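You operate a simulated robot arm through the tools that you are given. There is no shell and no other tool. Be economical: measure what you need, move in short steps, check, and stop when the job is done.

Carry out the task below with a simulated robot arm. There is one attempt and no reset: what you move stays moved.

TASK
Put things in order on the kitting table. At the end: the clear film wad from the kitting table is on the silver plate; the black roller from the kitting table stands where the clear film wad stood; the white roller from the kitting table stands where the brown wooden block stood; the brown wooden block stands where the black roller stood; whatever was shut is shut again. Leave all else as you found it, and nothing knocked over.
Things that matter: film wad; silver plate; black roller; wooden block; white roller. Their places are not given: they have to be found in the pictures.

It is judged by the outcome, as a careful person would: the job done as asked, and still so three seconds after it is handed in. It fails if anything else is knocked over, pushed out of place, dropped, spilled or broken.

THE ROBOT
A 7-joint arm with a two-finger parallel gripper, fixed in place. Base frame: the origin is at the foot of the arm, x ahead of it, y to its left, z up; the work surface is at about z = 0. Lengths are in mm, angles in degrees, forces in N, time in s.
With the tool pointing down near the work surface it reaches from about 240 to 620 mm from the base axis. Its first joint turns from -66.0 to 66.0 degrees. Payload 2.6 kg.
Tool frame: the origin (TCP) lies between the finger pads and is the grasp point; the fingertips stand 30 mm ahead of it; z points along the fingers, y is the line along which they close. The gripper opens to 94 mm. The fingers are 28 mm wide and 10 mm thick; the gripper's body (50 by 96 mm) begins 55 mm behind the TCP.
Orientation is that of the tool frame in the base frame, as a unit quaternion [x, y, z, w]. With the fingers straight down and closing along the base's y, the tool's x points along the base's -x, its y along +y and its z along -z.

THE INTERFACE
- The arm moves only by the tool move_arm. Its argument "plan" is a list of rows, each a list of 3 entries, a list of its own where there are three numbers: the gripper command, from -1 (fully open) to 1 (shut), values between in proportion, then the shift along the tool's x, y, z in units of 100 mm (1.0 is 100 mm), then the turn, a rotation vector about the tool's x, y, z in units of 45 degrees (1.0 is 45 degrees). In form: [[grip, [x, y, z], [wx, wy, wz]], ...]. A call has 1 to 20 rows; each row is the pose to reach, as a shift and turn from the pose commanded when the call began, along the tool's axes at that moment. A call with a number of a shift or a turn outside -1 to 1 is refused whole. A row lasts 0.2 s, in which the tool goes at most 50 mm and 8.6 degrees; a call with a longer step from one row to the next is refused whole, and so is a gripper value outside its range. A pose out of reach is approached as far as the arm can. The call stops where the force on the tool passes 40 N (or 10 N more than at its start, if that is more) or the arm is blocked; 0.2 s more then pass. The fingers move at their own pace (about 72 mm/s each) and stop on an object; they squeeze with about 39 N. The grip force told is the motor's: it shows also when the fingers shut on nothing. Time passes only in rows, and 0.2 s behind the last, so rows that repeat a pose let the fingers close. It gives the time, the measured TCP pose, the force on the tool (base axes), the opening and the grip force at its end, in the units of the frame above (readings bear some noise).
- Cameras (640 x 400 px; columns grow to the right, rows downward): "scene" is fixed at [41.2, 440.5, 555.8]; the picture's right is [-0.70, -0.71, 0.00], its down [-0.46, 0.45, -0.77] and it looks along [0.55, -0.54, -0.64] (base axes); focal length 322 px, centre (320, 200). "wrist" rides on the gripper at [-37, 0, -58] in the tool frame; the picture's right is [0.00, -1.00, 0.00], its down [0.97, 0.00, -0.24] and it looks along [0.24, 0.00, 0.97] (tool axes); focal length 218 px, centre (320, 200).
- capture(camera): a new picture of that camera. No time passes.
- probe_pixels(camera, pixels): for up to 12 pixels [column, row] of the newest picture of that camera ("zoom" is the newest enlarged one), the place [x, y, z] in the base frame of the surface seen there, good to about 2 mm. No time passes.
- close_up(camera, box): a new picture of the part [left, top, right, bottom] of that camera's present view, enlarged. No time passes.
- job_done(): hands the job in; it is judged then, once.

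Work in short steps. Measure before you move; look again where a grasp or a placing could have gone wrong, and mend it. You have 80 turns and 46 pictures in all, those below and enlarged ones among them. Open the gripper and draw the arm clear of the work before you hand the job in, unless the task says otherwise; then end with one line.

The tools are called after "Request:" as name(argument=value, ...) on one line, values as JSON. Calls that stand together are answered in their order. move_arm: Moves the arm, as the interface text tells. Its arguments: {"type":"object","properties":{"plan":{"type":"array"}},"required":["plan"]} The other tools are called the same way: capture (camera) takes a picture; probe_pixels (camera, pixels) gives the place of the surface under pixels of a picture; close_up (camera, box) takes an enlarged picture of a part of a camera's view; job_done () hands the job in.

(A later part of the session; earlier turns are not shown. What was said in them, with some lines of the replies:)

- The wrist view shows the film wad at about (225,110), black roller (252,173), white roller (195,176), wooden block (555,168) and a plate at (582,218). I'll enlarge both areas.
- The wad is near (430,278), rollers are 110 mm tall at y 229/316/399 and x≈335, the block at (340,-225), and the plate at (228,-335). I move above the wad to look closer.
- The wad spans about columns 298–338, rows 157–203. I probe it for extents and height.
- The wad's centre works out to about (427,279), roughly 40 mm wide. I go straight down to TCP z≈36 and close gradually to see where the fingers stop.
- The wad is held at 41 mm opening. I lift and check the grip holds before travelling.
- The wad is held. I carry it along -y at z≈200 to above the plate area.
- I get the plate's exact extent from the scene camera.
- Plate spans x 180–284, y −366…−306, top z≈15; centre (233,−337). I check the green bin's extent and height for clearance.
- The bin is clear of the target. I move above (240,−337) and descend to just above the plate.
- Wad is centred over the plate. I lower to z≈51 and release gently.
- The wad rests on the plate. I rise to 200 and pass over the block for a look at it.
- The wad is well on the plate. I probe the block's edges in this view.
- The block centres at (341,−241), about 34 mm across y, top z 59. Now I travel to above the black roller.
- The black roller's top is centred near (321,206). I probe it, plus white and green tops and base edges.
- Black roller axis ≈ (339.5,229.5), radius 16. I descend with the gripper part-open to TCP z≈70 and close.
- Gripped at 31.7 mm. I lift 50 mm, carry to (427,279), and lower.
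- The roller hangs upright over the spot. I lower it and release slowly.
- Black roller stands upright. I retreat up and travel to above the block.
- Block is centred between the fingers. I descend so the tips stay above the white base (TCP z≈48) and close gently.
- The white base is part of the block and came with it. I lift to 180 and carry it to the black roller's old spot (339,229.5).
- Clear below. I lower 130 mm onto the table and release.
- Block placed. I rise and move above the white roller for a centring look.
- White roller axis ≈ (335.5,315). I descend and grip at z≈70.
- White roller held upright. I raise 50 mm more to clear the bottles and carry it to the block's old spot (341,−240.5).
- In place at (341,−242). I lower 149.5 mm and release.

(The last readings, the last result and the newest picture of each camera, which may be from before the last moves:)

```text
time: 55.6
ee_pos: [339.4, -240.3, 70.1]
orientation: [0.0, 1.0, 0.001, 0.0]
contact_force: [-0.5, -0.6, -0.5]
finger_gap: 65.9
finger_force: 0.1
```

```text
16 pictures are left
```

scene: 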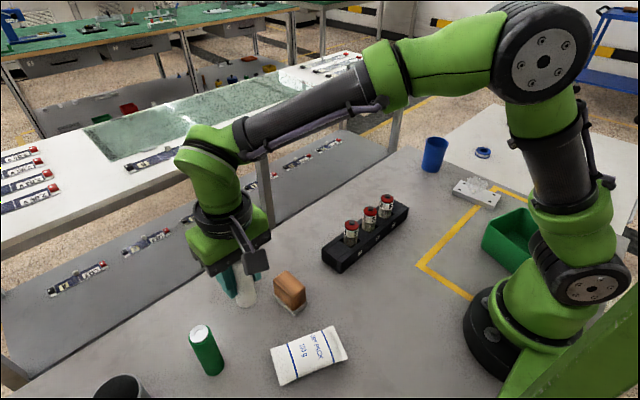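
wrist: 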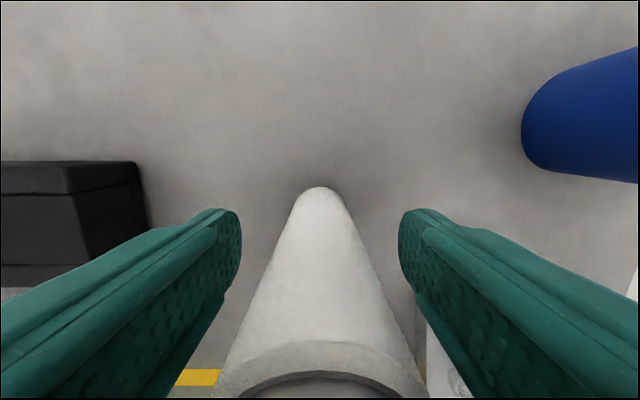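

Roller stands upright. I retreat upward to a clear pose near the start and take a final look.

Request:
move_arm(plan=[[-0.4, [0, 0, -0.3], [0, 0, 0]], [-0.4, [0, 0, -0.65], [0, 0, 0]], [-0.4, [0, 0, -1.0], [0, 0, 0]]])

Request:
move_arm(plan=[[-1, [0, 0, -0.3], [0, 0, 0]], [-1, [0, 0.25, -0.6], [0, 0, 0]], [-1, [0, 0.6, -0.9], [0, 0, 0]], [-1, [0, 1.0, -1.0], [0, 0, 0]]])

Request:
move_arm(plan=[[-1, [0, 0.35, -0.1], [0, 0, 0]], [-1, [0, 0.7, -0.3], [0, 0, 0]], [-1, [0, 1.0, -0.5], [0, 0, 0]], [-1, [0, 1.0, -0.5], [0, 0, 0]]])

Request:
capture(camera="wrist")

Request:
capture(camera="scene")

```text
time: 56.4
ee_pos: [341.2, -240.6, 172.7]
orientation: [0.0, 1.0, 0.0, 0.0]
contact_force: [1.2, 0.4, 0.5]
finger_gap: 65.7
finger_force: 0.0
```

```text
time: 57.4
ee_pos: [338.4, -139.4, 268.2]
orientation: [0.0, 1.0, 0.0, 0.0]
contact_force: [0.3, 0.3, -0.1]
finger_gap: 93.9
finger_force: 0.2
```

```text
time: 58.4
ee_pos: [339.1, -38.4, 318.8]
orientation: [-0.001, 1.0, 0.001, 0.001]
contact_force: [-0.6, 0.4, -1.0]
finger_gap: 94.0
finger_force: 0.1
```

```text
15 pictures are left
```

wrist: 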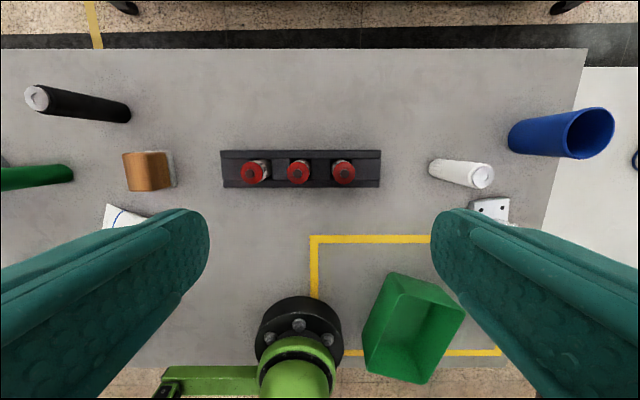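

```text
14 pictures are left
```

scene: 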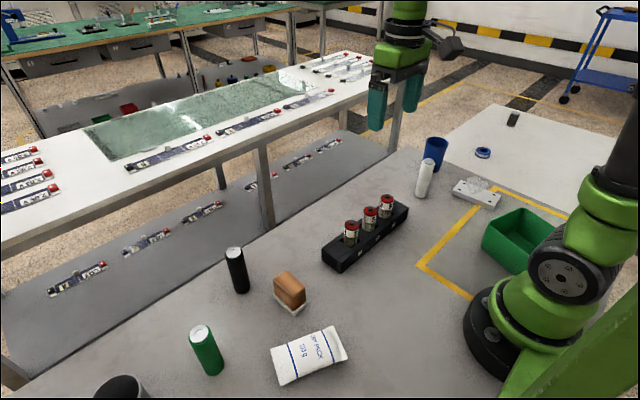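

All four things are in their places, upright, and everything else is untouched; nothing was shut to begin with. I hand in.

Request:
job_done()

```text
The job is handed in.
```

The job is handed in: the film wad is on the silver plate, the black roller, white roller and wooden block each stand in their new places, and nothing else was moved.
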